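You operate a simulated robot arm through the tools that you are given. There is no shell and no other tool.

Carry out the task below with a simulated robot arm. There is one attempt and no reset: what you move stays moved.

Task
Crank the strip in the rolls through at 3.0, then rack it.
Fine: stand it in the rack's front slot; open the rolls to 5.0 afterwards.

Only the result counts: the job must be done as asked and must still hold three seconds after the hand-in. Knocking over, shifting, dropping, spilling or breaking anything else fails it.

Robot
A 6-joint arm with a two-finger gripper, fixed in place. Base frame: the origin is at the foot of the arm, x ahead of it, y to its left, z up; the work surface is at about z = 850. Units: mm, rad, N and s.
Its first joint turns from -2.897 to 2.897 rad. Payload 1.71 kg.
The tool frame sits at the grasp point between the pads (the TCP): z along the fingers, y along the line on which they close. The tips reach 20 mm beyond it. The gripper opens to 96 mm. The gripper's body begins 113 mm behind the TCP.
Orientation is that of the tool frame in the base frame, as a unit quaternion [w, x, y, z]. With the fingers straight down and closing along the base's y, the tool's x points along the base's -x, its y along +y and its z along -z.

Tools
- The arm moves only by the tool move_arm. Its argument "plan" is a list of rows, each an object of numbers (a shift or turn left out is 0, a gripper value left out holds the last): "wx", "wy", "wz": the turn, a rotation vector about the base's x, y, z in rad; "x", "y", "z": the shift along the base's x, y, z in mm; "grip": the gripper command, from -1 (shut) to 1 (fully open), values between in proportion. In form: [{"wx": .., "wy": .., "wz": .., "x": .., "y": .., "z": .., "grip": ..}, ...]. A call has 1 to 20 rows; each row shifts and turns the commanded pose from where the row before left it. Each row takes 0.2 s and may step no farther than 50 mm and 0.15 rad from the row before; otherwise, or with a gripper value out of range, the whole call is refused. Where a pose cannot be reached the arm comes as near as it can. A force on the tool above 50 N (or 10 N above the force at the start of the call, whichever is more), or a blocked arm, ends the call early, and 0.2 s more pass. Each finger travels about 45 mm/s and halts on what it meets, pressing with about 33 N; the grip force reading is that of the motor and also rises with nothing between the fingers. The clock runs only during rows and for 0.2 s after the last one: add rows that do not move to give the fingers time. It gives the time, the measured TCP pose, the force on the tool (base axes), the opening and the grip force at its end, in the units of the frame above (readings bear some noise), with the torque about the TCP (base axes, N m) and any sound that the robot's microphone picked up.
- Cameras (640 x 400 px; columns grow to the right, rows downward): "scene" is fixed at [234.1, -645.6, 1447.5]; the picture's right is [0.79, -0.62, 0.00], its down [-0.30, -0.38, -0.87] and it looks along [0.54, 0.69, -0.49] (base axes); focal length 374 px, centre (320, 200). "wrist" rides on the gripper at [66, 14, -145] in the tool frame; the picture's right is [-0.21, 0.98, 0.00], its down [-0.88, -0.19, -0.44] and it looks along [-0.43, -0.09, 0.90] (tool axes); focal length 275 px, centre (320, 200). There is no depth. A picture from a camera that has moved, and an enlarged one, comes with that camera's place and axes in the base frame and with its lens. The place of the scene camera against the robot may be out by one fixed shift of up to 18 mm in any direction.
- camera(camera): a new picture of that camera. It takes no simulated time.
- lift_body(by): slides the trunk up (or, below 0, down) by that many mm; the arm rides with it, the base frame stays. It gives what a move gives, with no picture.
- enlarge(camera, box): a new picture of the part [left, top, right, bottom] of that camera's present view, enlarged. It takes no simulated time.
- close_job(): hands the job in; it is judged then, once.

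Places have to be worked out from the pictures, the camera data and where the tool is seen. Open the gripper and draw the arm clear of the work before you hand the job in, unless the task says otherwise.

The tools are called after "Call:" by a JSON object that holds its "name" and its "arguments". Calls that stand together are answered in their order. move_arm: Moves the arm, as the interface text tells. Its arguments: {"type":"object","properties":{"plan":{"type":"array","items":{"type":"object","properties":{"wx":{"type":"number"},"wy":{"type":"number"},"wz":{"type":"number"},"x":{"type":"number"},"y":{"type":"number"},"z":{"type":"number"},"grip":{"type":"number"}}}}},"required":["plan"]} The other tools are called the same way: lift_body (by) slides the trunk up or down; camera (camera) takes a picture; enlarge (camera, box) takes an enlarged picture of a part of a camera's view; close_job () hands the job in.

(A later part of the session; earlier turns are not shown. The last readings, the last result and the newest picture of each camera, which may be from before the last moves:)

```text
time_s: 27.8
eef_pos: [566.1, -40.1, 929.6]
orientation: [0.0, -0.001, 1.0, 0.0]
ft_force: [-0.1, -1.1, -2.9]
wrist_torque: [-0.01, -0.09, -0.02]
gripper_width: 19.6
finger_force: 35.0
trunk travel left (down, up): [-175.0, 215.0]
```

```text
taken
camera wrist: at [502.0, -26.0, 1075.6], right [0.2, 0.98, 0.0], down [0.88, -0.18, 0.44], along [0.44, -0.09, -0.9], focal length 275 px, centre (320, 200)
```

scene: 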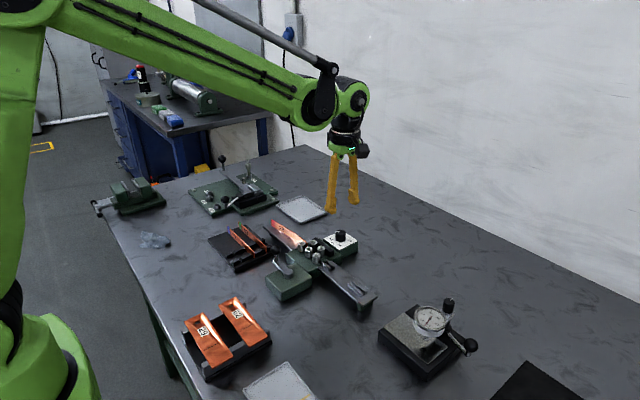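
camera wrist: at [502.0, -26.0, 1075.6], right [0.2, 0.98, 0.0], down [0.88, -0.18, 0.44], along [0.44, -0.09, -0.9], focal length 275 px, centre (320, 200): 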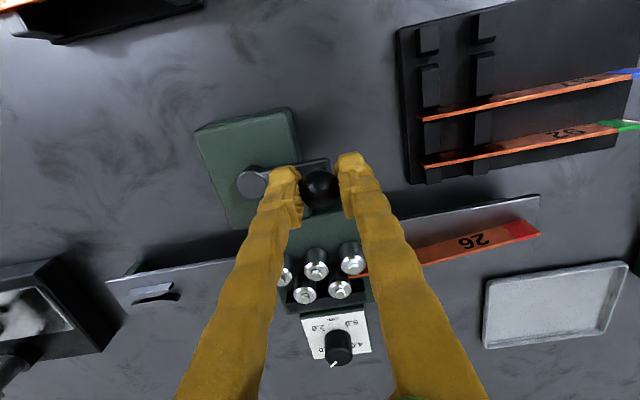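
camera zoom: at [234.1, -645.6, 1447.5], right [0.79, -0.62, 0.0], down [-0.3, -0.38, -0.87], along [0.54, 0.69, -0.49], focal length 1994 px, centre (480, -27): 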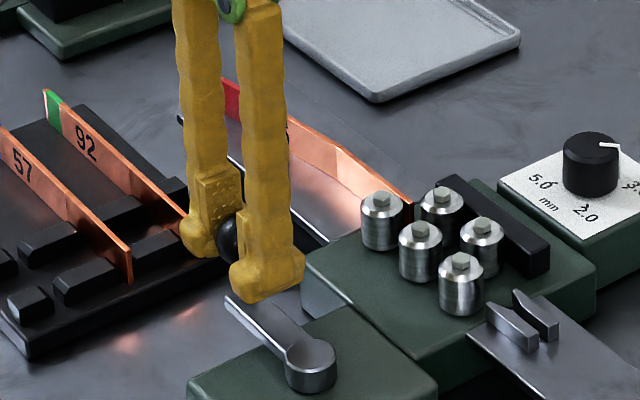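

The ball is held with almost no side load. I'll test 15° of clockwise cranking and see which way the strip moves.

Call:
{"name": "move_arm", "arguments": {"plan": [{"x": 4.36, "y": -0.19}, {"x": 4.32, "y": -0.57}, {"x": 4.26, "y": -0.94}, {}]}}

Call:
{"name": "enlarge", "arguments": {"camera": "scene", "box": [230, 205, 350, 280]}}

Call:
{"name": "camera", "arguments": {"camera": "wrist"}}

```text
time_s: 28.8
eef_pos: [582.3, -41.9, 930.5]
orientation: [0.0, 0.0, 1.0, 0.001]
ft_force: [0.9, 16.5, -13.1]
wrist_torque: [0.1, 0.14, -0.12]
gripper_width: 19.6
finger_force: 35.0
trunk travel left (down, up): [-175.0, 215.0]
```

```text
5.33 times, centred on (290, 242) of scene
camera zoom: at [234.1, -645.6, 1447.5], right [0.79, -0.62, 0.0], down [-0.3, -0.38, -0.87], along [0.54, 0.69, -0.49], focal length 1994 px, centre (480, -27)
```

zoom: 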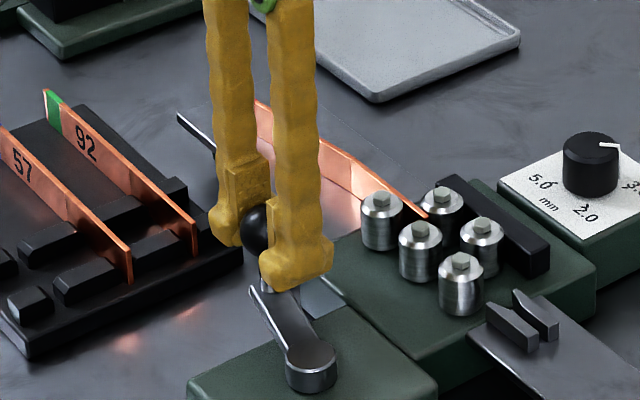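

```text
taken
camera wrist: at [516.0, -27.5, 1076.0], right [0.2, 0.98, 0.0], down [0.88, -0.18, 0.44], along [0.44, -0.09, -0.9], focal length 275 px, centre (320, 200)
```

wrist: 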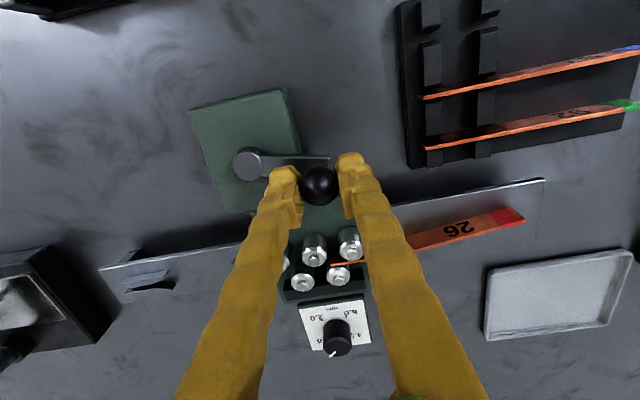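

Clockwise is right: the strip's red end moved about 15 mm toward -y for ~17° of crank. I'll continue clockwise along the circle in small steps, trimming the small side load.

Call:
{"name": "move_arm", "arguments": {"plan": [{"x": 6.1, "y": -1.8, "z": -0.6}, {"x": 5.8, "y": -3.2}, {"x": 5.3, "y": -3.9}, {"x": 4.8, "y": -4.6}, {"x": 4.1, "y": -5.1}, {}]}}

Call:
{"name": "enlarge", "arguments": {"camera": "scene", "box": [230, 205, 390, 305]}}

Call:
{"name": "camera", "arguments": {"camera": "wrist"}}

```text
time_s: 30.2
eef_pos: [606.3, -59.2, 927.0]
orientation: [0.001, 0.0, 1.0, 0.0]
ft_force: [16.3, 12.0, 2.3]
wrist_torque: [-0.02, -0.31, 0.06]
gripper_width: 19.5
finger_force: 35.0
trunk travel left (down, up): [-175.0, 215.0]
```

```text
4.00 times, centred on (310, 255) of scene
camera zoom: at [234.1, -645.6, 1447.5], right [0.79, -0.62, 0.0], down [-0.3, -0.38, -0.87], along [0.54, 0.69, -0.49], focal length 1496 px, centre (360, -20)
```

zoom: 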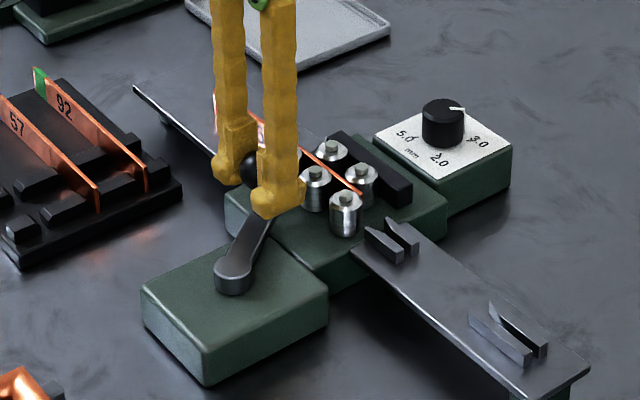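

```text
taken
camera wrist: at [541.8, -46.2, 1075.0], right [0.2, 0.98, 0.0], down [0.88, -0.18, 0.44], along [0.43, -0.09, -0.9], focal length 275 px, centre (320, 200)
```

wrist: 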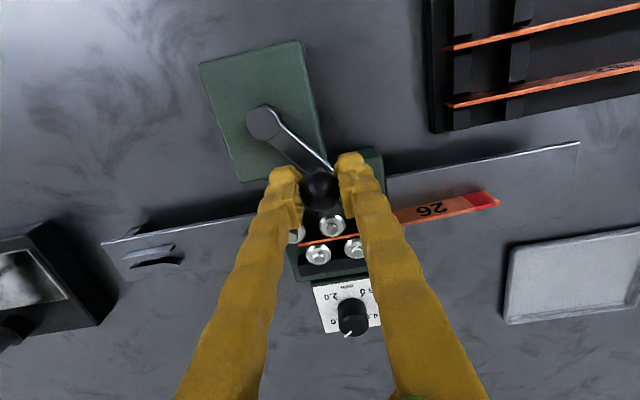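

The strip is feeding steadily (red end now near y≈65) at roughly 1.1 mm per degree. The outward load suggests the crank radius is nearer 51 mm; I'm continuing clockwise with that.

Call:
{"name": "move_arm", "arguments": {"plan": [{"x": 4.9, "y": -5.6}, {"x": 2.7, "y": -6.1}, {"x": 1.9, "y": -6.4}, {"x": 1.0, "y": -6.6}, {"x": 0.15, "y": -6.7}, {"x": -0.7, "y": -6.7}, {}]}}

Call:
{"name": "enlarge", "arguments": {"camera": "scene", "box": [230, 205, 390, 305]}}

Call:
{"name": "camera", "arguments": {"camera": "wrist"}}

```text
time_s: 31.8
eef_pos: [616.3, -98.0, 927.8]
orientation: [0.0, -0.001, 1.0, 0.0]
ft_force: [-0.3, 4.1, -13.7]
wrist_torque: [-0.01, -0.22, -0.16]
gripper_width: 19.8
finger_force: 34.5
trunk travel left (down, up): [-175.0, 215.0]
```

```text
4.00 times, centred on (310, 255) of scene
camera zoom: at [234.1, -645.6, 1447.5], right [0.79, -0.62, 0.0], down [-0.3, -0.38, -0.87], along [0.54, 0.69, -0.49], focal length 1496 px, centre (360, -20)
```

zoom: 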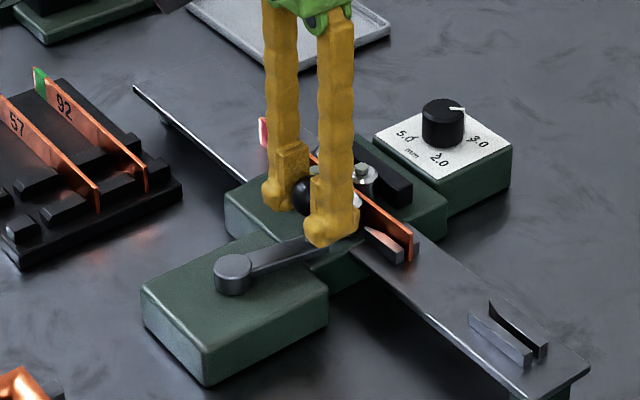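

```text
taken
camera wrist: at [550.9, -84.8, 1074.6], right [0.2, 0.98, 0.0], down [0.88, -0.18, 0.44], along [0.43, -0.09, -0.9], focal length 275 px, centre (320, 200)
```

wrist: 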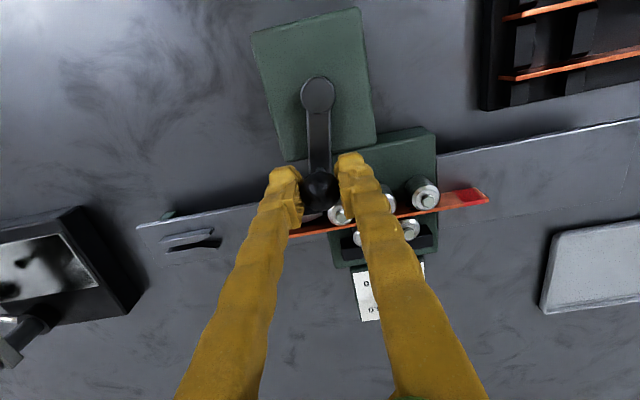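

The strip has come out straight and passed between the first fin pair; red end near y≈18. Continuing clockwise another ~45° and then checking its lead against the second fins.

Call:
{"name": "move_arm", "arguments": {"plan": [{"x": -1.1, "y": -6.2, "z": -0.6}, {"x": -2.4, "y": -6.2}, {"x": -3.2, "y": -5.8}, {"x": -3.9, "y": -5.4}, {"x": -4.6, "y": -4.8}, {"x": -5.2, "y": -4.2}, {}]}}

Call:
{"name": "enlarge", "arguments": {"camera": "scene", "box": [230, 205, 390, 305]}}

Call:
{"name": "camera", "arguments": {"camera": "wrist"}}

```text
time_s: 33.4
eef_pos: [595.4, -132.1, 928.2]
orientation: [0.0, -0.001, 1.0, 0.0]
ft_force: [-1.2, 7.0, 0.9]
wrist_torque: [0.04, -0.16, -0.12]
gripper_width: 19.6
finger_force: 34.8
trunk travel left (down, up): [-175.0, 215.0]
```

```text
4.00 times, centred on (310, 255) of scene
camera zoom: at [234.1, -645.6, 1447.5], right [0.79, -0.62, 0.0], down [-0.3, -0.38, -0.87], along [0.54, 0.69, -0.49], focal length 1496 px, centre (360, -20)
```

zoom: 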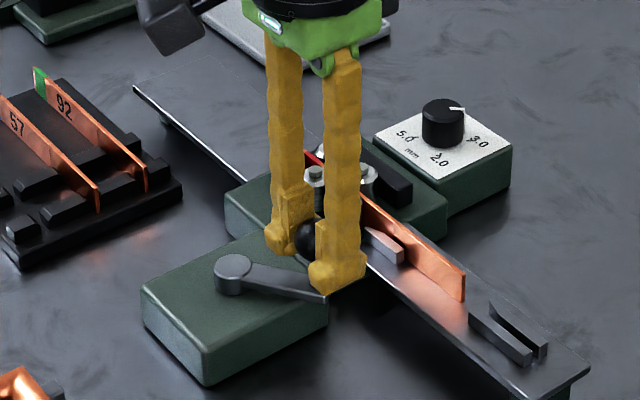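

```text
taken
camera wrist: at [530.2, -117.3, 1074.1], right [0.2, 0.98, 0.0], down [0.88, -0.18, 0.44], along [0.44, -0.09, -0.9], focal length 275 px, centre (320, 200)
```

wrist: 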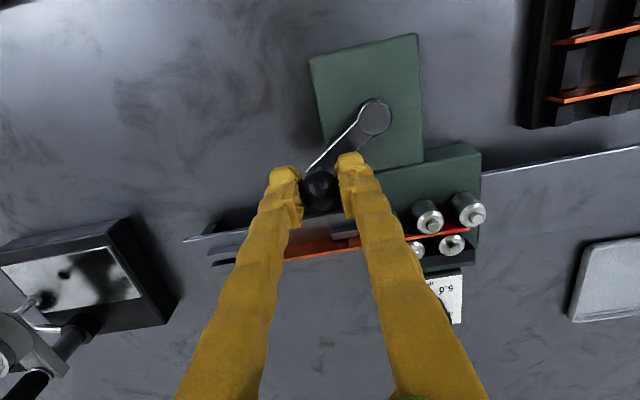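

Tail (red end) is near y≈-29 and the lead lines up with the second fins. Continuing about 37° more.

Call:
{"name": "move_arm", "arguments": {"plan": [{"x": -5.4, "y": -2.7}, {"x": -6.1, "y": -2.7}, {"x": -6.4, "y": -1.9}, {"x": -6.6, "y": -1.0}, {"x": -6.7, "y": -0.1}, {}]}}

Call:
{"name": "enlarge", "arguments": {"camera": "scene", "box": [230, 205, 390, 305]}}

Call:
{"name": "camera", "arguments": {"camera": "wrist"}}

```text
time_s: 34.8
eef_pos: [566.7, -139.8, 927.1]
orientation: [-0.001, -0.001, 1.0, 0.0]
ft_force: [4.0, 12.6, 5.4]
wrist_torque: [-0.01, -0.24, -0.1]
gripper_width: 19.8
finger_force: 34.9
trunk travel left (down, up): [-175.0, 215.0]
```

```text
4.00 times, centred on (310, 255) of scene
camera zoom: at [234.1, -645.6, 1447.5], right [0.79, -0.62, 0.0], down [-0.3, -0.38, -0.87], along [0.54, 0.69, -0.49], focal length 1496 px, centre (360, -20)
```

zoom: 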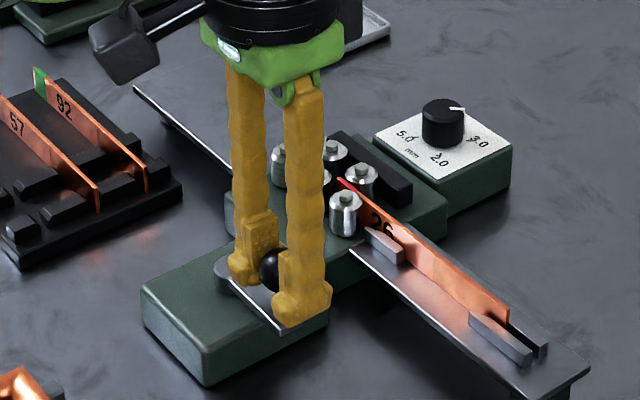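

```text
taken
camera wrist: at [500.2, -126.0, 1074.3], right [0.2, 0.98, 0.0], down [0.88, -0.18, 0.44], along [0.44, -0.09, -0.9], focal length 275 px, centre (320, 200)
```

wrist: 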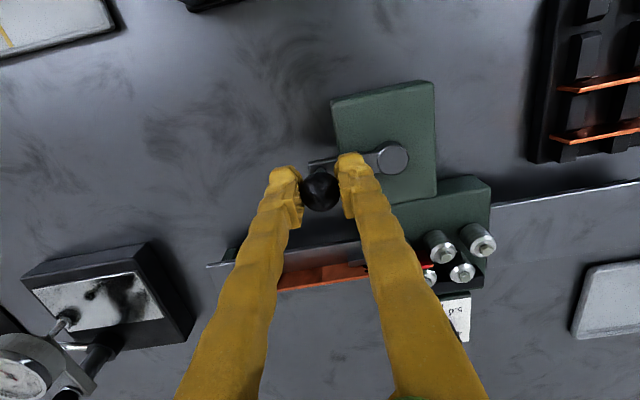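

Lead is inside the second fins; tail at about y≈-67, with the last roll at y≈-90. Continuing ~22° and checking.

Call:
{"name": "move_arm", "arguments": {"plan": [{"x": -6.0, "y": 0.8}, {"x": -6.4, "y": 1.3}, {"x": -6.2, "y": 2.1}, {}]}}

Call:
{"name": "enlarge", "arguments": {"camera": "scene", "box": [270, 225, 390, 300]}}

Call:
{"name": "camera", "arguments": {"camera": "wrist"}}

```text
time_s: 35.8
eef_pos: [548.2, -136.9, 928.9]
orientation: [-0.001, 0.001, 1.0, 0.001]
ft_force: [-2.8, -9.4, -19.7]
wrist_torque: [-0.04, -0.11, -0.03]
gripper_width: 19.3
finger_force: 35.4
trunk travel left (down, up): [-175.0, 215.0]
```

```text
5.33 times, centred on (330, 262) of scene
camera zoom: at [234.1, -645.6, 1447.5], right [0.79, -0.62, 0.0], down [-0.3, -0.38, -0.87], along [0.54, 0.69, -0.49], focal length 1994 px, centre (267, -133)
```

zoom: 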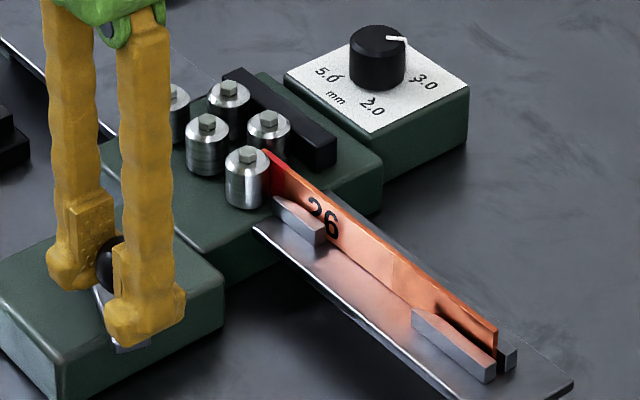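

```text
taken
camera wrist: at [481.3, -123.0, 1074.5], right [0.21, 0.98, 0.0], down [0.88, -0.18, 0.44], along [0.43, -0.09, -0.9], focal length 275 px, centre (320, 200)
```

wrist: 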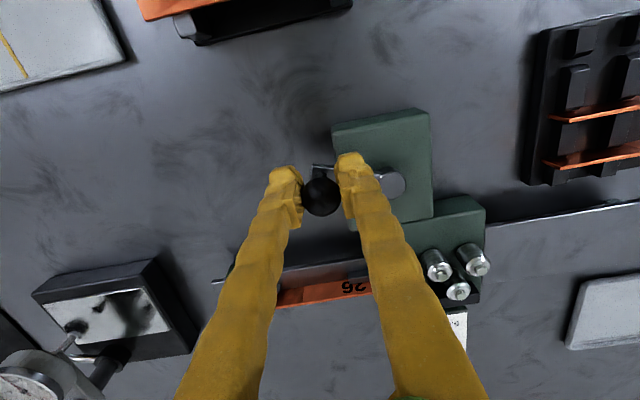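

The tail is right at the last roll. I'll turn ~25° more to drive it clear and see whether it stops being fed.

Call:
{"name": "move_arm", "arguments": {"plan": [{"x": -5.8, "y": 3.1, "z": -0.9}, {"x": -5.5, "y": 3.7}, {"x": -5.0, "y": 4.3}, {}]}}

Call:
{"name": "enlarge", "arguments": {"camera": "scene", "box": [290, 235, 390, 298]}}

Call:
{"name": "camera", "arguments": {"camera": "wrist"}}

```text
time_s: 36.8
eef_pos: [528.7, -126.1, 927.8]
orientation: [0.0, -0.001, 1.0, 0.001]
ft_force: [-21.6, -23.9, 4.3]
wrist_torque: [-0.08, 0.57, -0.21]
gripper_width: 19.4
finger_force: 34.9
trunk travel left (down, up): [-175.0, 215.0]
```

```text
6.35 times, centred on (340, 266) of scene
camera zoom: at [234.1, -645.6, 1447.5], right [0.79, -0.62, 0.0], down [-0.3, -0.38, -0.87], along [0.54, 0.69, -0.49], focal length 2374 px, centre (193, -222)
```

zoom: 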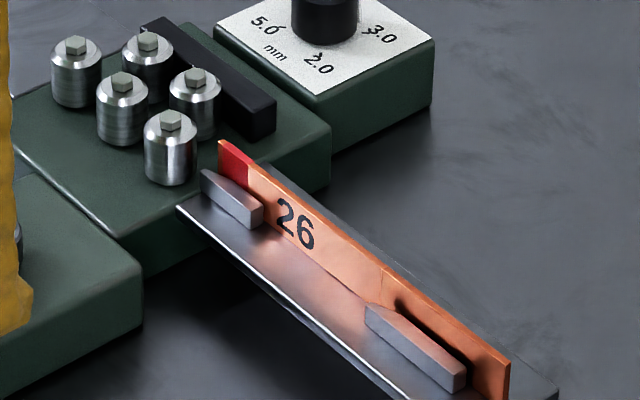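

```text
taken
camera wrist: at [463.4, -112.1, 1074.4], right [0.21, 0.98, 0.0], down [0.88, -0.19, 0.44], along [0.44, -0.09, -0.9], focal length 275 px, centre (320, 200)
```

wrist: 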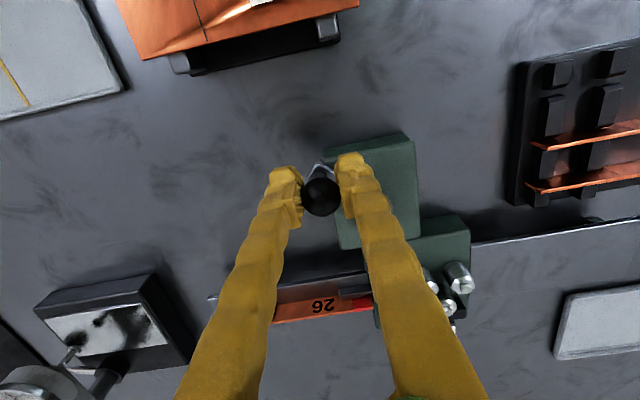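

The strip is out past the last roll (tail at about y≈-108) and standing in both fin pairs. I'll turn ~10° more, moving slightly outward to shed the radial load, to confirm it's no longer driven.

Call:
{"name": "move_arm", "arguments": {"plan": [{"x": -3.8, "y": 2.4}, {"x": -2.7, "y": 3.6}, {}]}}

Call:
{"name": "enlarge", "arguments": {"camera": "scene", "box": [290, 235, 390, 298]}}

```text
time_s: 37.6
eef_pos: [524.1, -117.5, 928.1]
orientation: [0.001, 0.0, 1.0, 0.001]
ft_force: [-1.4, -3.8, 11.7]
wrist_torque: [0.05, -0.63, -0.09]
gripper_width: 19.7
finger_force: 35.3
trunk travel left (down, up): [-175.0, 215.0]
```

```text
6.35 times, centred on (340, 266) of scene
camera zoom: at [234.1, -645.6, 1447.5], right [0.79, -0.62, 0.0], down [-0.3, -0.38, -0.87], along [0.54, 0.69, -0.49], focal length 2374 px, centre (193, -222)
```

zoom: 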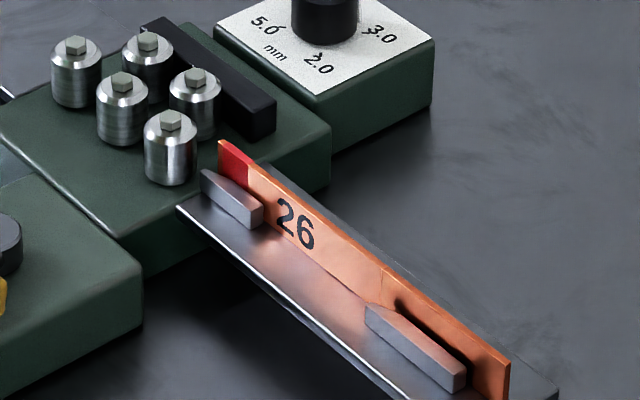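

The strip didn't move this time, so it is fully through. I'll open off the crank ball, lift, and yaw +90° while moving above the rack for a close look at the front slot.

Call:
{"name": "move_arm", "arguments": {"plan": [{"z": -0.3, "grip": 0.05}, {}, {}, {"z": 25}, {"z": 35}, {"z": 35}, {}]}}

Call:
{"name": "enlarge", "arguments": {"camera": "scene", "box": [230, 205, 390, 305]}}

```text
time_s: 39.2
eef_pos: [522.2, -119.1, 1021.0]
orientation: [0.0, -0.001, 1.0, 0.0]
ft_force: [0.0, 1.3, 0.9]
wrist_torque: [-0.02, -0.02, -0.01]
gripper_width: 50.3
finger_force: 0.1
trunk travel left (down, up): [-175.0, 215.0]
```

```text
4.00 times, centred on (310, 255) of scene
camera zoom: at [234.1, -645.6, 1447.5], right [0.79, -0.62, 0.0], down [-0.3, -0.38, -0.87], along [0.54, 0.69, -0.49], focal length 1496 px, centre (360, -20)
```

zoom: 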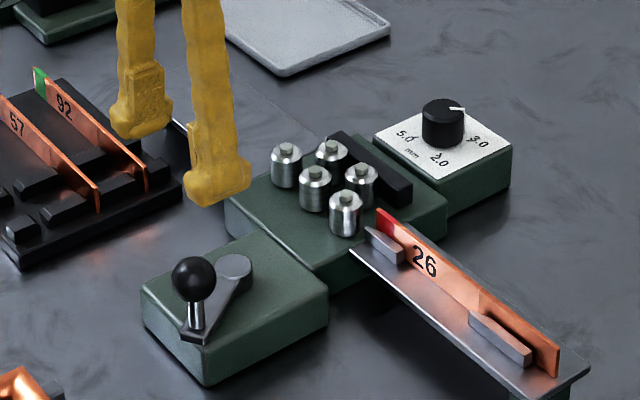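

Moving above the rack with yaw +90° (fingers closing along x) for a close look at the slot.

Call:
{"name": "move_arm", "arguments": {"plan": [{"x": 0.3, "y": 17.7, "wz": 0.1428}, {"x": 0.3, "y": 17.7, "wz": 0.1428}, {"x": 0.3, "y": 17.7, "wz": 0.1428}, {"x": 0.3, "y": 17.7, "wz": 0.1428}, {"x": 0.3, "y": 17.7, "z": -6, "wz": 0.1428}, {"x": 0.3, "y": 17.7, "z": -6, "wz": 0.1428}, {"x": 0.3, "y": 17.7, "z": -6, "wz": 0.1428}, {"x": 0.3, "y": 17.7, "z": -6, "wz": 0.1428}, {"x": 0.3, "y": 17.7, "z": -6, "wz": 0.1428}, {"x": 0.3, "y": 17.7, "z": -6, "wz": 0.1428}, {"x": 0.3, "y": 17.7, "z": -5, "wz": 0.1428}, {}, {}]}}

Call:
{"name": "camera", "arguments": {"camera": "wrist"}}

Call:
{"name": "enlarge", "arguments": {"camera": "wrist", "box": [208, 40, 432, 180]}}

```text
time_s: 42.0
eef_pos: [526.7, 76.0, 982.1]
orientation: [0.0, 0.708, -0.707, -0.002]
ft_force: [0.5, 0.2, -0.1]
wrist_torque: [-0.03, -0.01, -0.01]
gripper_width: 50.5
finger_force: 0.0
trunk travel left (down, up): [-175.0, 215.0]
```

```text
taken
camera wrist: at [513.4, 9.0, 1128.3], right [-0.98, 0.2, 0.0], down [0.18, 0.88, 0.45], along [0.09, 0.44, -0.9], focal length 275 px, centre (320, 200)
```

wrist: 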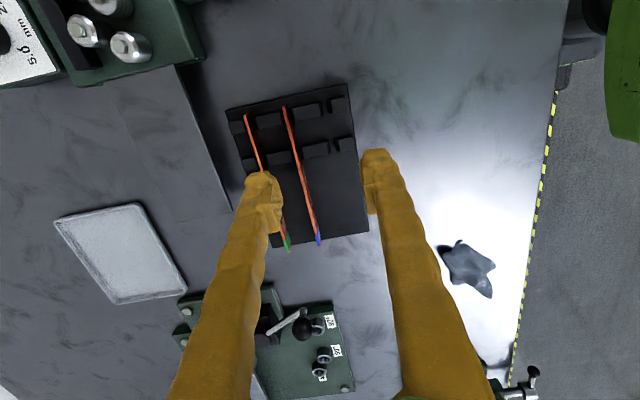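

```text
2.86 times, centred on (320, 110) of wrist
camera zoom: at [513.4, 9.0, 1128.3], right [-0.98, 0.2, 0.0], down [0.18, 0.88, 0.45], along [0.09, 0.44, -0.9], focal length 786 px, centre (320, 457)
```

zoom: 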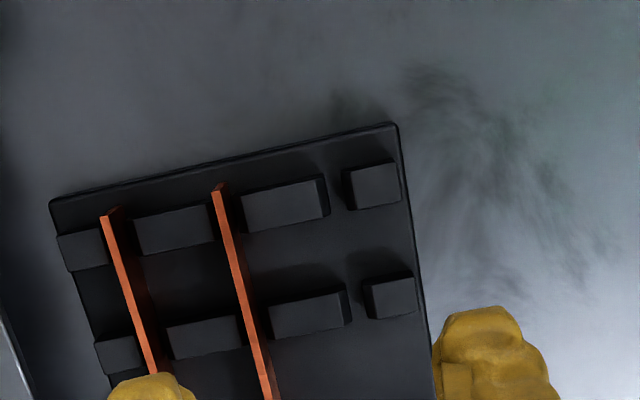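

The front slot is the gap between the two right-hand blocks in each column. Zooming for sub-millimetre pixel readings of both gaps and the neighbouring strip.

Call:
{"name": "enlarge", "arguments": {"camera": "wrist", "box": [288, 85, 368, 135]}}

Call:
{"name": "enlarge", "arguments": {"camera": "wrist", "box": [288, 125, 368, 175]}}

Call:
{"name": "enlarge", "arguments": {"camera": "wrist", "box": [225, 95, 305, 145]}}

```text
8.00 times, centred on (328, 110) of wrist
camera zoom: at [513.4, 9.0, 1128.3], right [-0.98, 0.2, 0.0], down [0.18, 0.88, 0.45], along [0.09, 0.44, -0.9], focal length 2202 px, centre (256, 920)
```

zoom: 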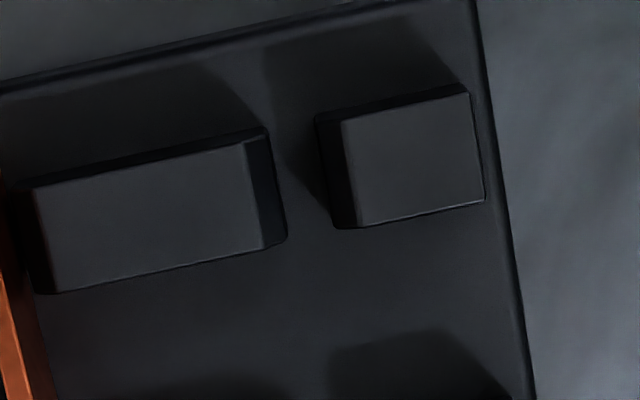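

```text
8.00 times, centred on (328, 150) of wrist
camera zoom: at [513.4, 9.0, 1128.3], right [-0.98, 0.2, 0.0], down [0.18, 0.88, 0.45], along [0.09, 0.44, -0.9], focal length 2202 px, centre (256, 600)
```

zoom: 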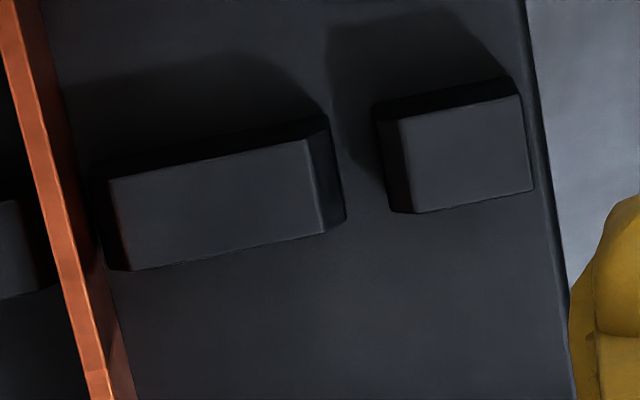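

```text
8.00 times, centred on (265, 120) of wrist
camera zoom: at [513.4, 9.0, 1128.3], right [-0.98, 0.2, 0.0], down [0.18, 0.88, 0.45], along [0.09, 0.44, -0.9], focal length 2202 px, centre (760, 840)
```

zoom: 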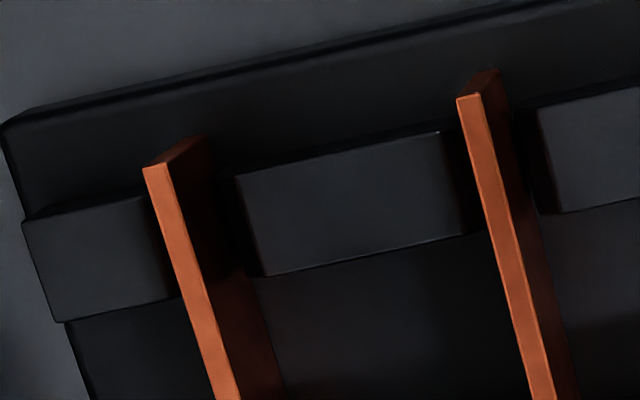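

The front slot centre works out at x≈515.7 (both columns agree; pitch 34.7 mm to strips 57 and 92), block columns at y≈44 and 79, and the other strips' -y ends at y≈35. Now I move above the outfeed to locate strip 26 precisely.

Call:
{"name": "move_arm", "arguments": {"plan": [{"x": 19, "y": -35, "z": 4}, {"x": 19, "y": -35, "z": 4}, {"x": 19, "y": -35, "z": 4}, {"x": 19, "y": -35, "z": 4}, {"x": 19, "y": -35}, {"x": 19, "y": -35}, {"x": 19, "y": -36}, {}, {}]}}

Call:
{"name": "camera", "arguments": {"camera": "wrist"}}

Call:
{"name": "enlarge", "arguments": {"camera": "wrist", "box": [240, 40, 400, 140]}}

Call:
{"name": "enlarge", "arguments": {"camera": "wrist", "box": [240, 120, 400, 220]}}

```text
time_s: 44.0
eef_pos: [660.9, -168.6, 996.1]
orientation: [-0.001, 0.707, -0.707, 0.0]
ft_force: [-0.5, -0.1, 0.0]
wrist_torque: [0.04, 0.02, 0.0]
gripper_width: 50.4
finger_force: 0.2
trunk travel left (down, up): [-175.0, 215.0]
```

```text
taken
camera wrist: at [648.0, -234.9, 1143.1], right [-0.98, 0.21, 0.0], down [0.18, 0.88, 0.45], along [0.09, 0.44, -0.9], focal length 275 px, centre (320, 200)
```

wrist: 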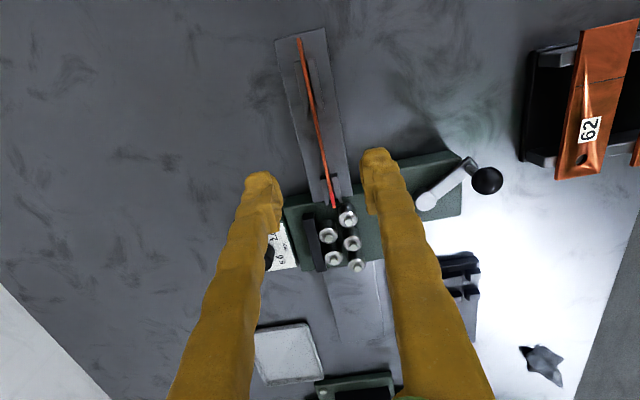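

```text
4.00 times, centred on (320, 90) of wrist
camera zoom: at [648.0, -234.9, 1143.1], right [-0.98, 0.21, 0.0], down [0.18, 0.88, 0.45], along [0.09, 0.44, -0.9], focal length 1101 px, centre (320, 640)
```

zoom: 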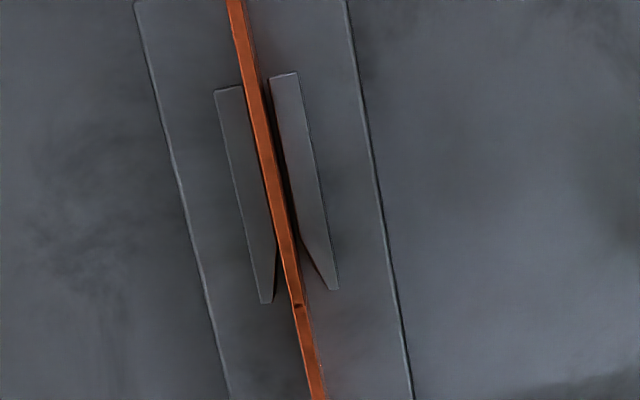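

```text
4.00 times, centred on (320, 170) of wrist
camera zoom: at [648.0, -234.9, 1143.1], right [-0.98, 0.21, 0.0], down [0.18, 0.88, 0.45], along [0.09, 0.44, -0.9], focal length 1101 px, centre (320, 320)
```

zoom: 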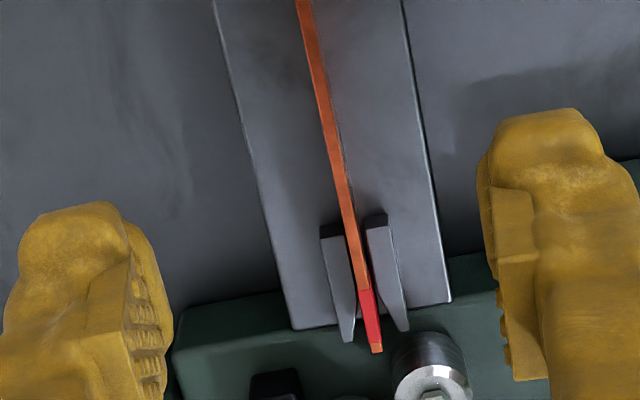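

Strip 26 stands at x≈661, from y≈-256 to ≈-107, with a clear span between the fin pairs at y -196…-133. I'll descend to grip it at y≈-165, going first to TCP z≈925 and checking.

Call:
{"name": "move_arm", "arguments": {"plan": [{"x": -0.4, "y": 3.6, "z": -30}, {"z": -25}, {"z": -16}, {}, {}]}}

Call:
{"name": "camera", "arguments": {"camera": "wrist"}}

Call:
{"name": "enlarge", "arguments": {"camera": "scene", "box": [300, 220, 396, 280]}}

Call:
{"name": "enlarge", "arguments": {"camera": "wrist", "box": [240, 120, 400, 220]}}

```text
time_s: 45.2
eef_pos: [660.0, -166.1, 926.9]
orientation: [0.0, 0.707, -0.707, -0.001]
ft_force: [0.4, 0.8, -0.5]
wrist_torque: [-0.01, -0.02, -0.01]
gripper_width: 50.2
finger_force: 0.0
trunk travel left (down, up): [-175.0, 215.0]
```

```text
taken
camera wrist: at [646.3, -231.7, 1072.9], right [-0.98, 0.21, 0.0], down [0.18, 0.88, 0.45], along [0.09, 0.44, -0.9], focal length 275 px, centre (320, 200)
```

wrist: 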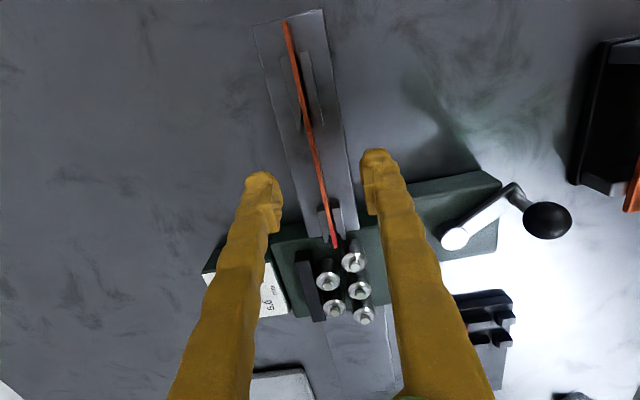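

```text
6.67 times, centred on (348, 250) of scene
camera zoom: at [234.1, -645.6, 1447.5], right [0.79, -0.62, 0.0], down [-0.3, -0.38, -0.87], along [0.54, 0.69, -0.49], focal length 2492 px, centre (133, -133)
```

zoom: 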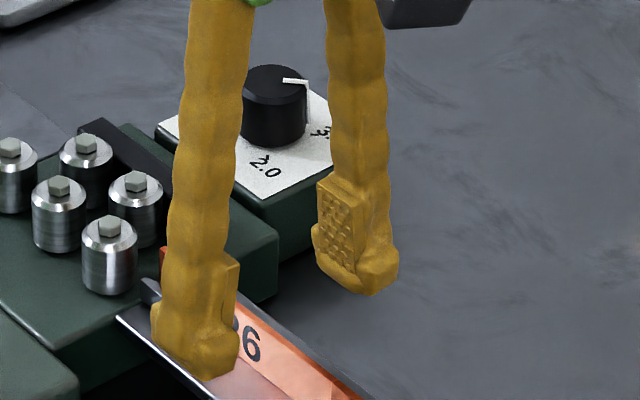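

```text
4.00 times, centred on (320, 170) of wrist
camera zoom: at [646.3, -231.7, 1072.9], right [-0.98, 0.21, 0.0], down [0.18, 0.88, 0.45], along [0.09, 0.44, -0.9], focal length 1101 px, centre (320, 320)
```

zoom: 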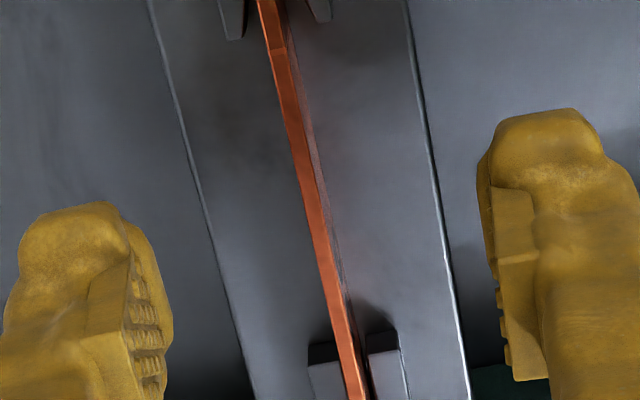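

Strip is centred between the fingers within about a millimetre. Lowering to TCP z≈911 so the pads overlap the upper half of the strip.

Call:
{"name": "move_arm", "arguments": {"plan": [{"x": 0.4, "z": -8}, {"z": -7}, {}, {}]}}

Call:
{"name": "enlarge", "arguments": {"camera": "scene", "box": [300, 225, 396, 285]}}

```text
time_s: 46.2
eef_pos: [659.3, -167.4, 910.0]
orientation: [0.001, -0.707, 0.707, 0.002]
ft_force: [0.7, -0.8, 0.0]
wrist_torque: [-0.01, -0.02, -0.01]
gripper_width: 50.3
finger_force: 0.0
trunk travel left (down, up): [-175.0, 215.0]
```

```text
6.67 times, centred on (348, 255) of scene
camera zoom: at [234.1, -645.6, 1447.5], right [0.79, -0.62, 0.0], down [-0.3, -0.38, -0.87], along [0.54, 0.69, -0.49], focal length 2492 px, centre (133, -167)
```

zoom: 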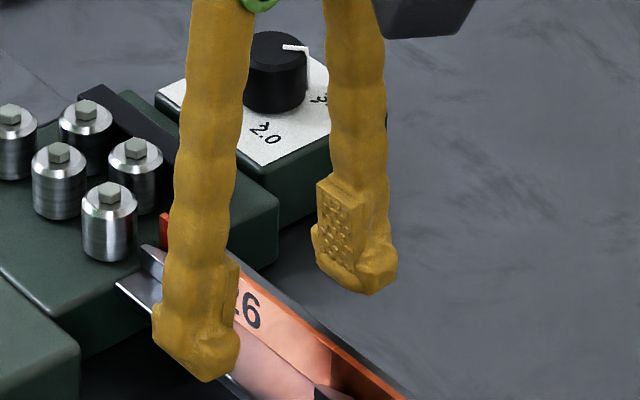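

With 50 mm opening the fingers sit outside the plate's edges, so I'll raise a little, narrow to ~30 mm over the plate, and then lower gently to feel for the plate height.

Call:
{"name": "move_arm", "arguments": {"plan": [{"z": 8, "x": 0.6, "y": 1.5}, {}, {"grip": -0.375}, {}, {}]}}

Call:
{"name": "enlarge", "arguments": {"camera": "scene", "box": [308, 230, 388, 280]}}

Call:
{"name": "enlarge", "arguments": {"camera": "wrist", "box": [240, 120, 400, 220]}}

```text
time_s: 47.4
eef_pos: [659.8, -164.8, 919.4]
orientation: [0.0, 0.708, -0.707, -0.001]
ft_force: [0.7, -0.2, -0.5]
wrist_torque: [0.01, 0.03, 0.01]
gripper_width: 29.9
finger_force: 0.0
trunk travel left (down, up): [-175.0, 215.0]
```

```text
8.00 times, centred on (348, 255) of scene
camera zoom: at [234.1, -645.6, 1447.5], right [0.79, -0.62, 0.0], down [-0.3, -0.38, -0.87], along [0.54, 0.69, -0.49], focal length 2991 px, centre (96, -240)
```

zoom: 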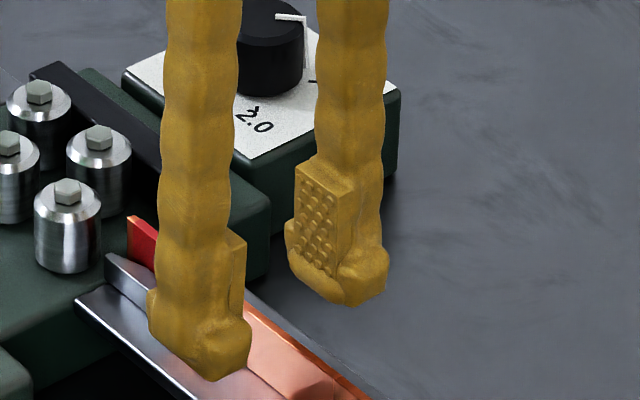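

```text
4.00 times, centred on (320, 170) of wrist
camera zoom: at [647.6, -230.8, 1066.0], right [-0.98, 0.21, 0.0], down [0.18, 0.88, 0.45], along [0.09, 0.44, -0.9], focal length 1101 px, centre (320, 320)
```

zoom: 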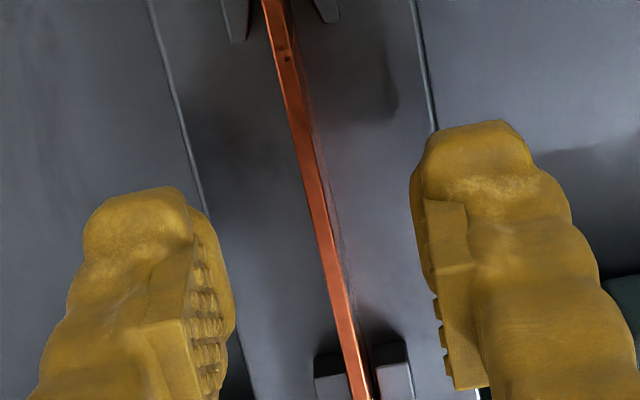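

Fingers are centred on the strip. Now lowering in small steps, watching the vertical force for plate contact.

Call:
{"name": "move_arm", "arguments": {"plan": [{"z": -5}, {"z": -4}, {"z": -2}, {}]}}

Call:
{"name": "enlarge", "arguments": {"camera": "scene", "box": [308, 230, 388, 280]}}

```text
time_s: 48.4
eef_pos: [660.6, -164.8, 907.9]
orientation: [0.0, 0.708, -0.706, -0.001]
ft_force: [0.5, 0.5, 0.5]
wrist_torque: [0.01, 0.01, -0.01]
gripper_width: 29.9
finger_force: 0.0
trunk travel left (down, up): [-175.0, 215.0]
```

```text
8.00 times, centred on (348, 255) of scene
camera zoom: at [234.1, -645.6, 1447.5], right [0.79, -0.62, 0.0], down [-0.3, -0.38, -0.87], along [0.54, 0.69, -0.49], focal length 2991 px, centre (96, -240)
```

zoom: 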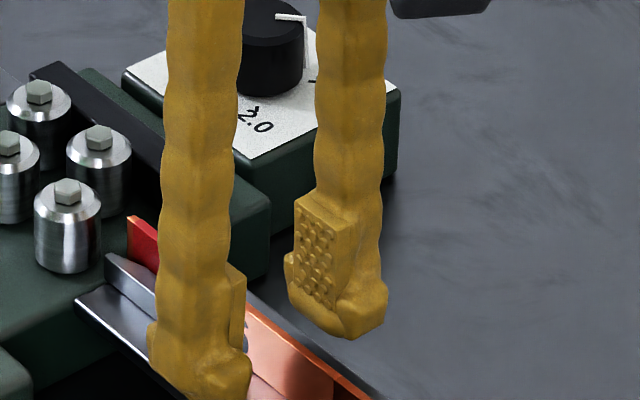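

No contact yet at tips ≈888. I'll close here and see whether the opening stops at the strip's thickness.

Call:
{"name": "move_arm", "arguments": {"plan": [{"z": -1, "grip": -1}, {}, {}, {}, {}]}}

Call:
{"name": "enlarge", "arguments": {"camera": "scene", "box": [308, 230, 388, 280]}}

Call:
{"name": "enlarge", "arguments": {"camera": "wrist", "box": [240, 0, 400, 100]}}

Call:
{"name": "enlarge", "arguments": {"camera": "wrist", "box": [240, 100, 400, 200]}}

```text
time_s: 49.6
eef_pos: [661.9, -165.9, 907.5]
orientation: [0.0, -0.707, 0.707, 0.001]
ft_force: [0.1, -0.3, 0.2]
wrist_torque: [0.03, 0.01, 0.02]
gripper_width: 5.8
finger_force: 30.9
trunk travel left (down, up): [-175.0, 215.0]
```

```text
8.00 times, centred on (348, 255) of scene
camera zoom: at [234.1, -645.6, 1447.5], right [0.79, -0.62, 0.0], down [-0.3, -0.38, -0.87], along [0.54, 0.69, -0.49], focal length 2991 px, centre (96, -240)
```

zoom: 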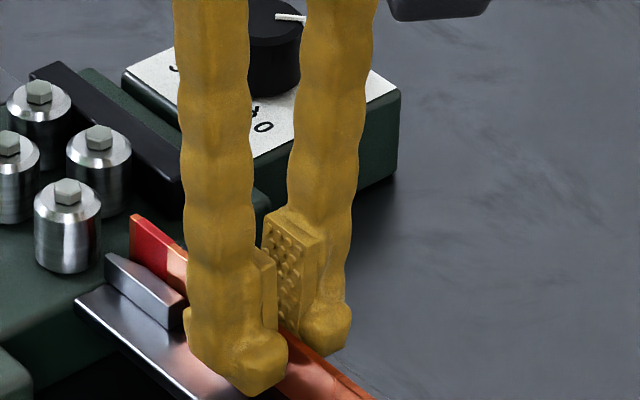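

```text
4.00 times, centred on (320, 50) of wrist
camera zoom: at [647.5, -230.8, 1053.5], right [-0.98, 0.21, 0.0], down [0.18, 0.88, 0.45], along [0.09, 0.44, -0.9], focal length 1101 px, centre (320, 800)
```

zoom: 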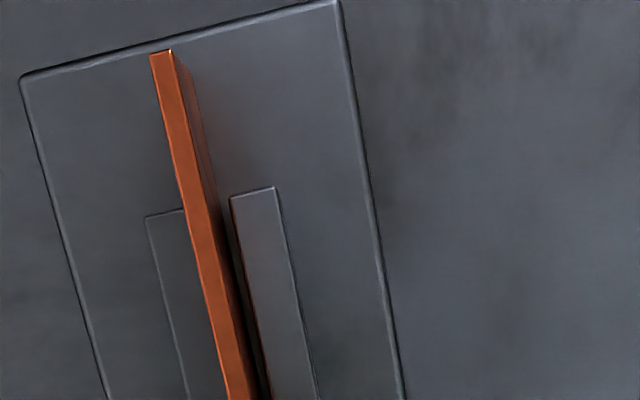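

```text
4.00 times, centred on (320, 150) of wrist
camera zoom: at [647.5, -230.8, 1053.5], right [-0.98, 0.21, 0.0], down [0.18, 0.88, 0.45], along [0.09, 0.44, -0.9], focal length 1101 px, centre (320, 400)
```

zoom: 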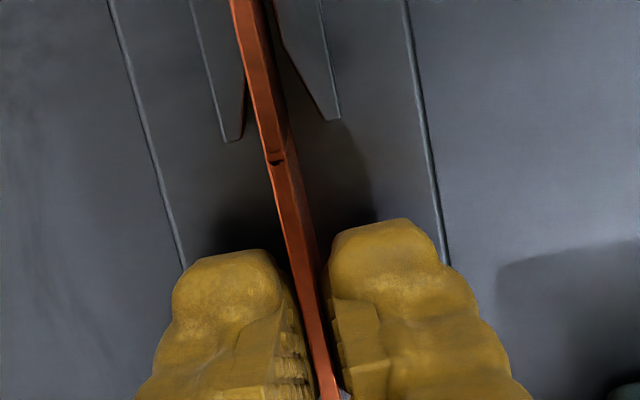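

Opening reads 5.8 mm with 31 N; I'll wait a moment to see whether the fingers have settled on the strip.

Call:
{"name": "move_arm", "arguments": {"plan": [{}, {}, {}]}}

Call:
{"name": "enlarge", "arguments": {"camera": "wrist", "box": [296, 150, 344, 180]}}

Call:
{"name": "enlarge", "arguments": {"camera": "scene", "box": [328, 252, 360, 272]}}

```text
time_s: 50.4
eef_pos: [659.6, -164.3, 906.6]
orientation: [0.0, 0.707, -0.707, -0.001]
ft_force: [-0.4, 0.1, 0.4]
wrist_torque: [0.02, -0.01, 0.0]
gripper_width: 6.0
finger_force: 31.4
trunk travel left (down, up): [-175.0, 215.0]
```

```text
13.33 times, centred on (320, 165) of wrist
camera zoom: at [647.5, -230.8, 1053.5], right [-0.98, 0.21, 0.0], down [0.18, 0.88, 0.45], along [0.09, 0.44, -0.9], focal length 3670 px, centre (320, 667)
```

zoom: 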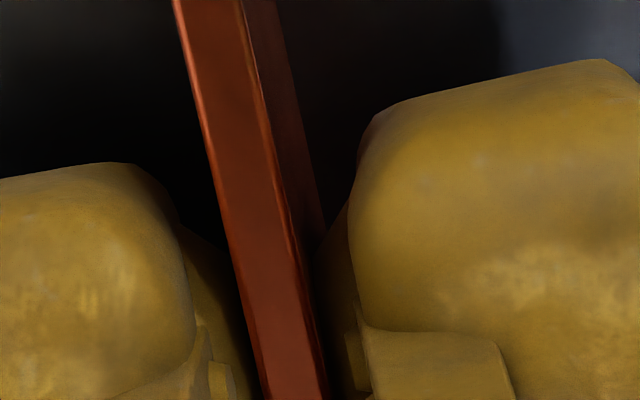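

```text
16.00 times, centred on (344, 262) of scene
camera zoom: at [234.1, -645.6, 1447.5], right [0.79, -0.62, 0.0], down [-0.3, -0.38, -0.87], along [0.54, 0.69, -0.49], focal length 5982 px, centre (-64, -792)
```

zoom: 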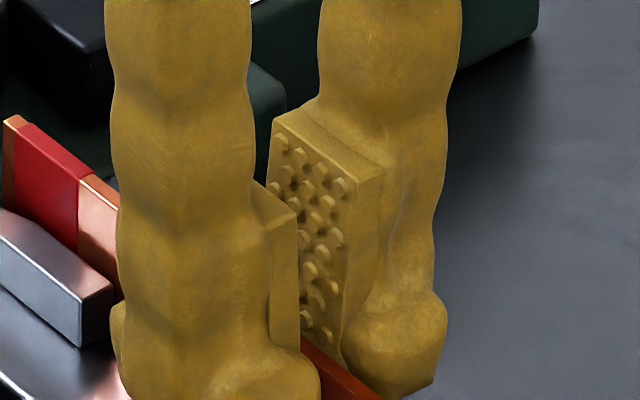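

The opening holds at 6.0 mm, wider than the strip looks (~3 mm). I'll test with a small 5 mm lift to see if the strip is actually held.

Call:
{"name": "move_arm", "arguments": {"plan": [{"z": 2.5}, {"z": 2.5}, {}]}}

Call:
{"name": "enlarge", "arguments": {"camera": "scene", "box": [318, 245, 382, 285]}}

Call:
{"name": "enlarge", "arguments": {"camera": "wrist", "box": [240, 0, 400, 100]}}

```text
time_s: 51.2
eef_pos: [660.1, -163.6, 913.1]
orientation: [-0.001, -0.707, 0.707, 0.001]
ft_force: [0.0, -0.9, -1.6]
wrist_torque: [-0.03, -0.03, 0.02]
gripper_width: 6.0
finger_force: 31.5
trunk travel left (down, up): [-175.0, 215.0]
```

```text
10.00 times, centred on (350, 265) of scene
camera zoom: at [234.1, -645.6, 1447.5], right [0.79, -0.62, 0.0], down [-0.3, -0.38, -0.87], along [0.54, 0.69, -0.49], focal length 3739 px, centre (20, -450)
```

zoom: 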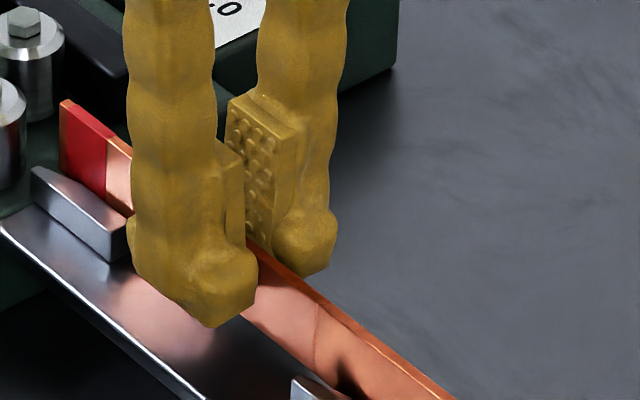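

```text
4.00 times, centred on (320, 50) of wrist
camera zoom: at [647.0, -230.4, 1058.7], right [-0.98, 0.21, 0.0], down [0.18, 0.88, 0.45], along [0.09, 0.44, -0.9], focal length 1101 px, centre (320, 800)
```

zoom: 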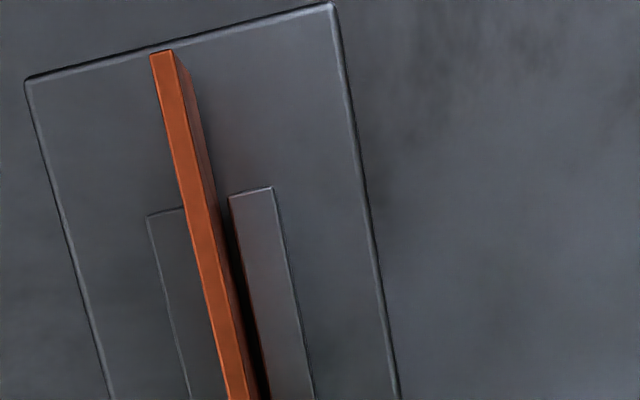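

The strip moved up with the camera and the load is about 1 N, so it's gripped. Lifting clear of the fins, then carrying it toward the rack at height.

Call:
{"name": "move_arm", "arguments": {"plan": [{"z": 10}, {"z": 20}, {"z": 25}, {"z": 25}, {}]}}

Call:
{"name": "camera", "arguments": {"camera": "scene"}}

Call:
{"name": "camera", "arguments": {"camera": "wrist"}}

```text
time_s: 52.4
eef_pos: [660.4, -163.4, 994.6]
orientation: [0.0, -0.707, 0.707, 0.002]
ft_force: [0.4, -0.5, -0.8]
wrist_torque: [0.03, 0.01, 0.0]
gripper_width: 6.0
finger_force: 30.9
trunk travel left (down, up): [-175.0, 215.0]
```

```text
taken
```

scene: 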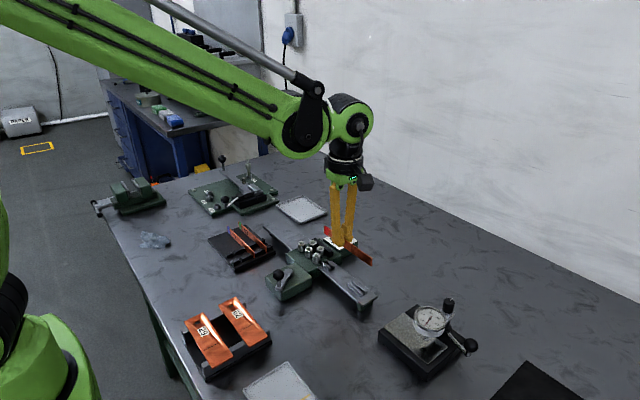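

```text
taken
camera wrist: at [647.2, -229.7, 1140.4], right [-0.98, 0.21, 0.0], down [0.18, 0.88, 0.45], along [0.09, 0.44, -0.9], focal length 275 px, centre (320, 200)
```

wrist: 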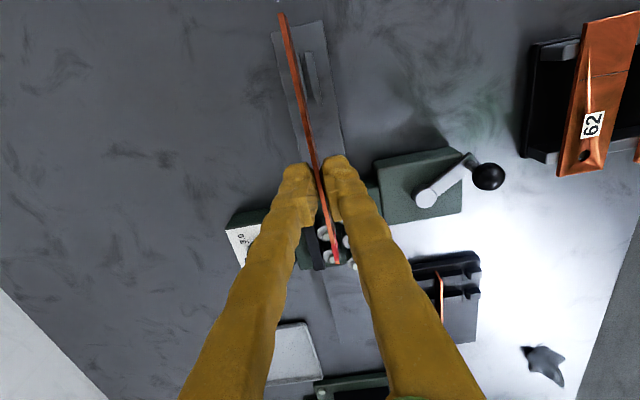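

The strip is lifted cleanly and level. Carrying it over to hover above the rack's front slot, TCP around (515.7, 126).

Call:
{"name": "move_arm", "arguments": {"plan": [{"x": -18.1, "y": 36.2, "z": 1}, {"x": -18.1, "y": 36.2}, {"x": -18.1, "y": 36.2}, {"x": -18.1, "y": 36.2}, {"x": -18.1, "y": 36.2}, {"x": -18.1, "y": 36.2}, {"x": -18.1, "y": 36.2}, {"x": -18.1, "y": 36.2}, {}, {}]}}

Call:
{"name": "camera", "arguments": {"camera": "wrist"}}

Call:
{"name": "enlarge", "arguments": {"camera": "wrist", "box": [240, 0, 400, 100]}}

Call:
{"name": "camera", "arguments": {"camera": "scene"}}

```text
time_s: 54.6
eef_pos: [516.9, 125.4, 993.5]
orientation: [0.0, 0.707, -0.707, -0.001]
ft_force: [0.3, 0.0, -1.1]
wrist_torque: [-0.01, -0.02, -0.02]
gripper_width: 5.8
finger_force: 31.4
trunk travel left (down, up): [-175.0, 215.0]
```

```text
taken
camera wrist: at [503.4, 59.2, 1140.5], right [-0.98, 0.21, 0.0], down [0.18, 0.88, 0.45], along [0.09, 0.44, -0.9], focal length 275 px, centre (320, 200)
```

wrist: 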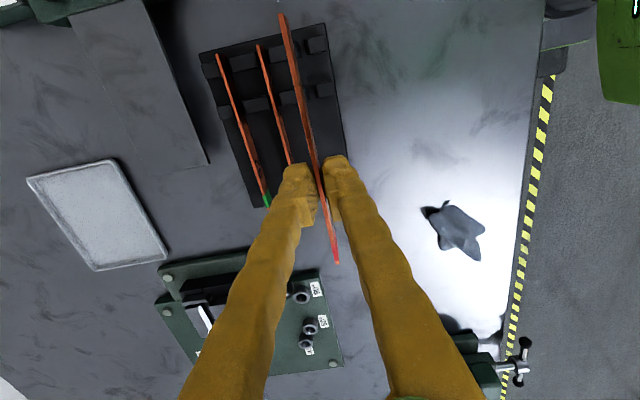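

```text
4.00 times, centred on (320, 50) of wrist
camera zoom: at [503.4, 59.2, 1140.5], right [-0.98, 0.21, 0.0], down [0.18, 0.88, 0.45], along [0.09, 0.44, -0.9], focal length 1101 px, centre (320, 800)
```

zoom: 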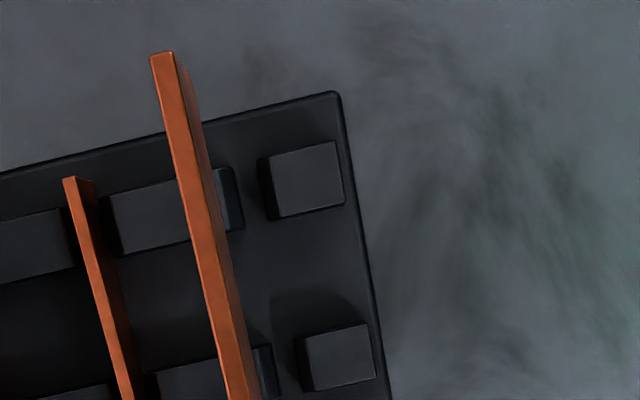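

```text
taken
```

scene: 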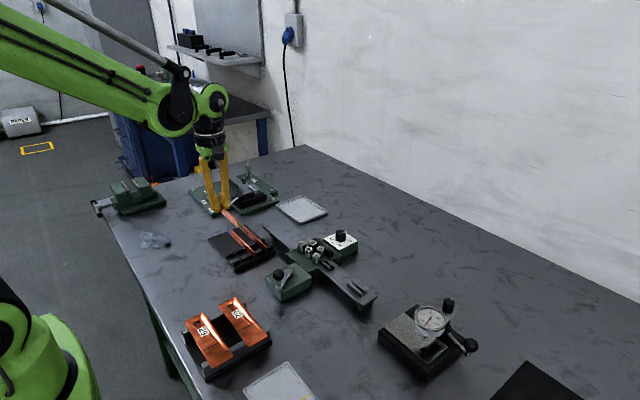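

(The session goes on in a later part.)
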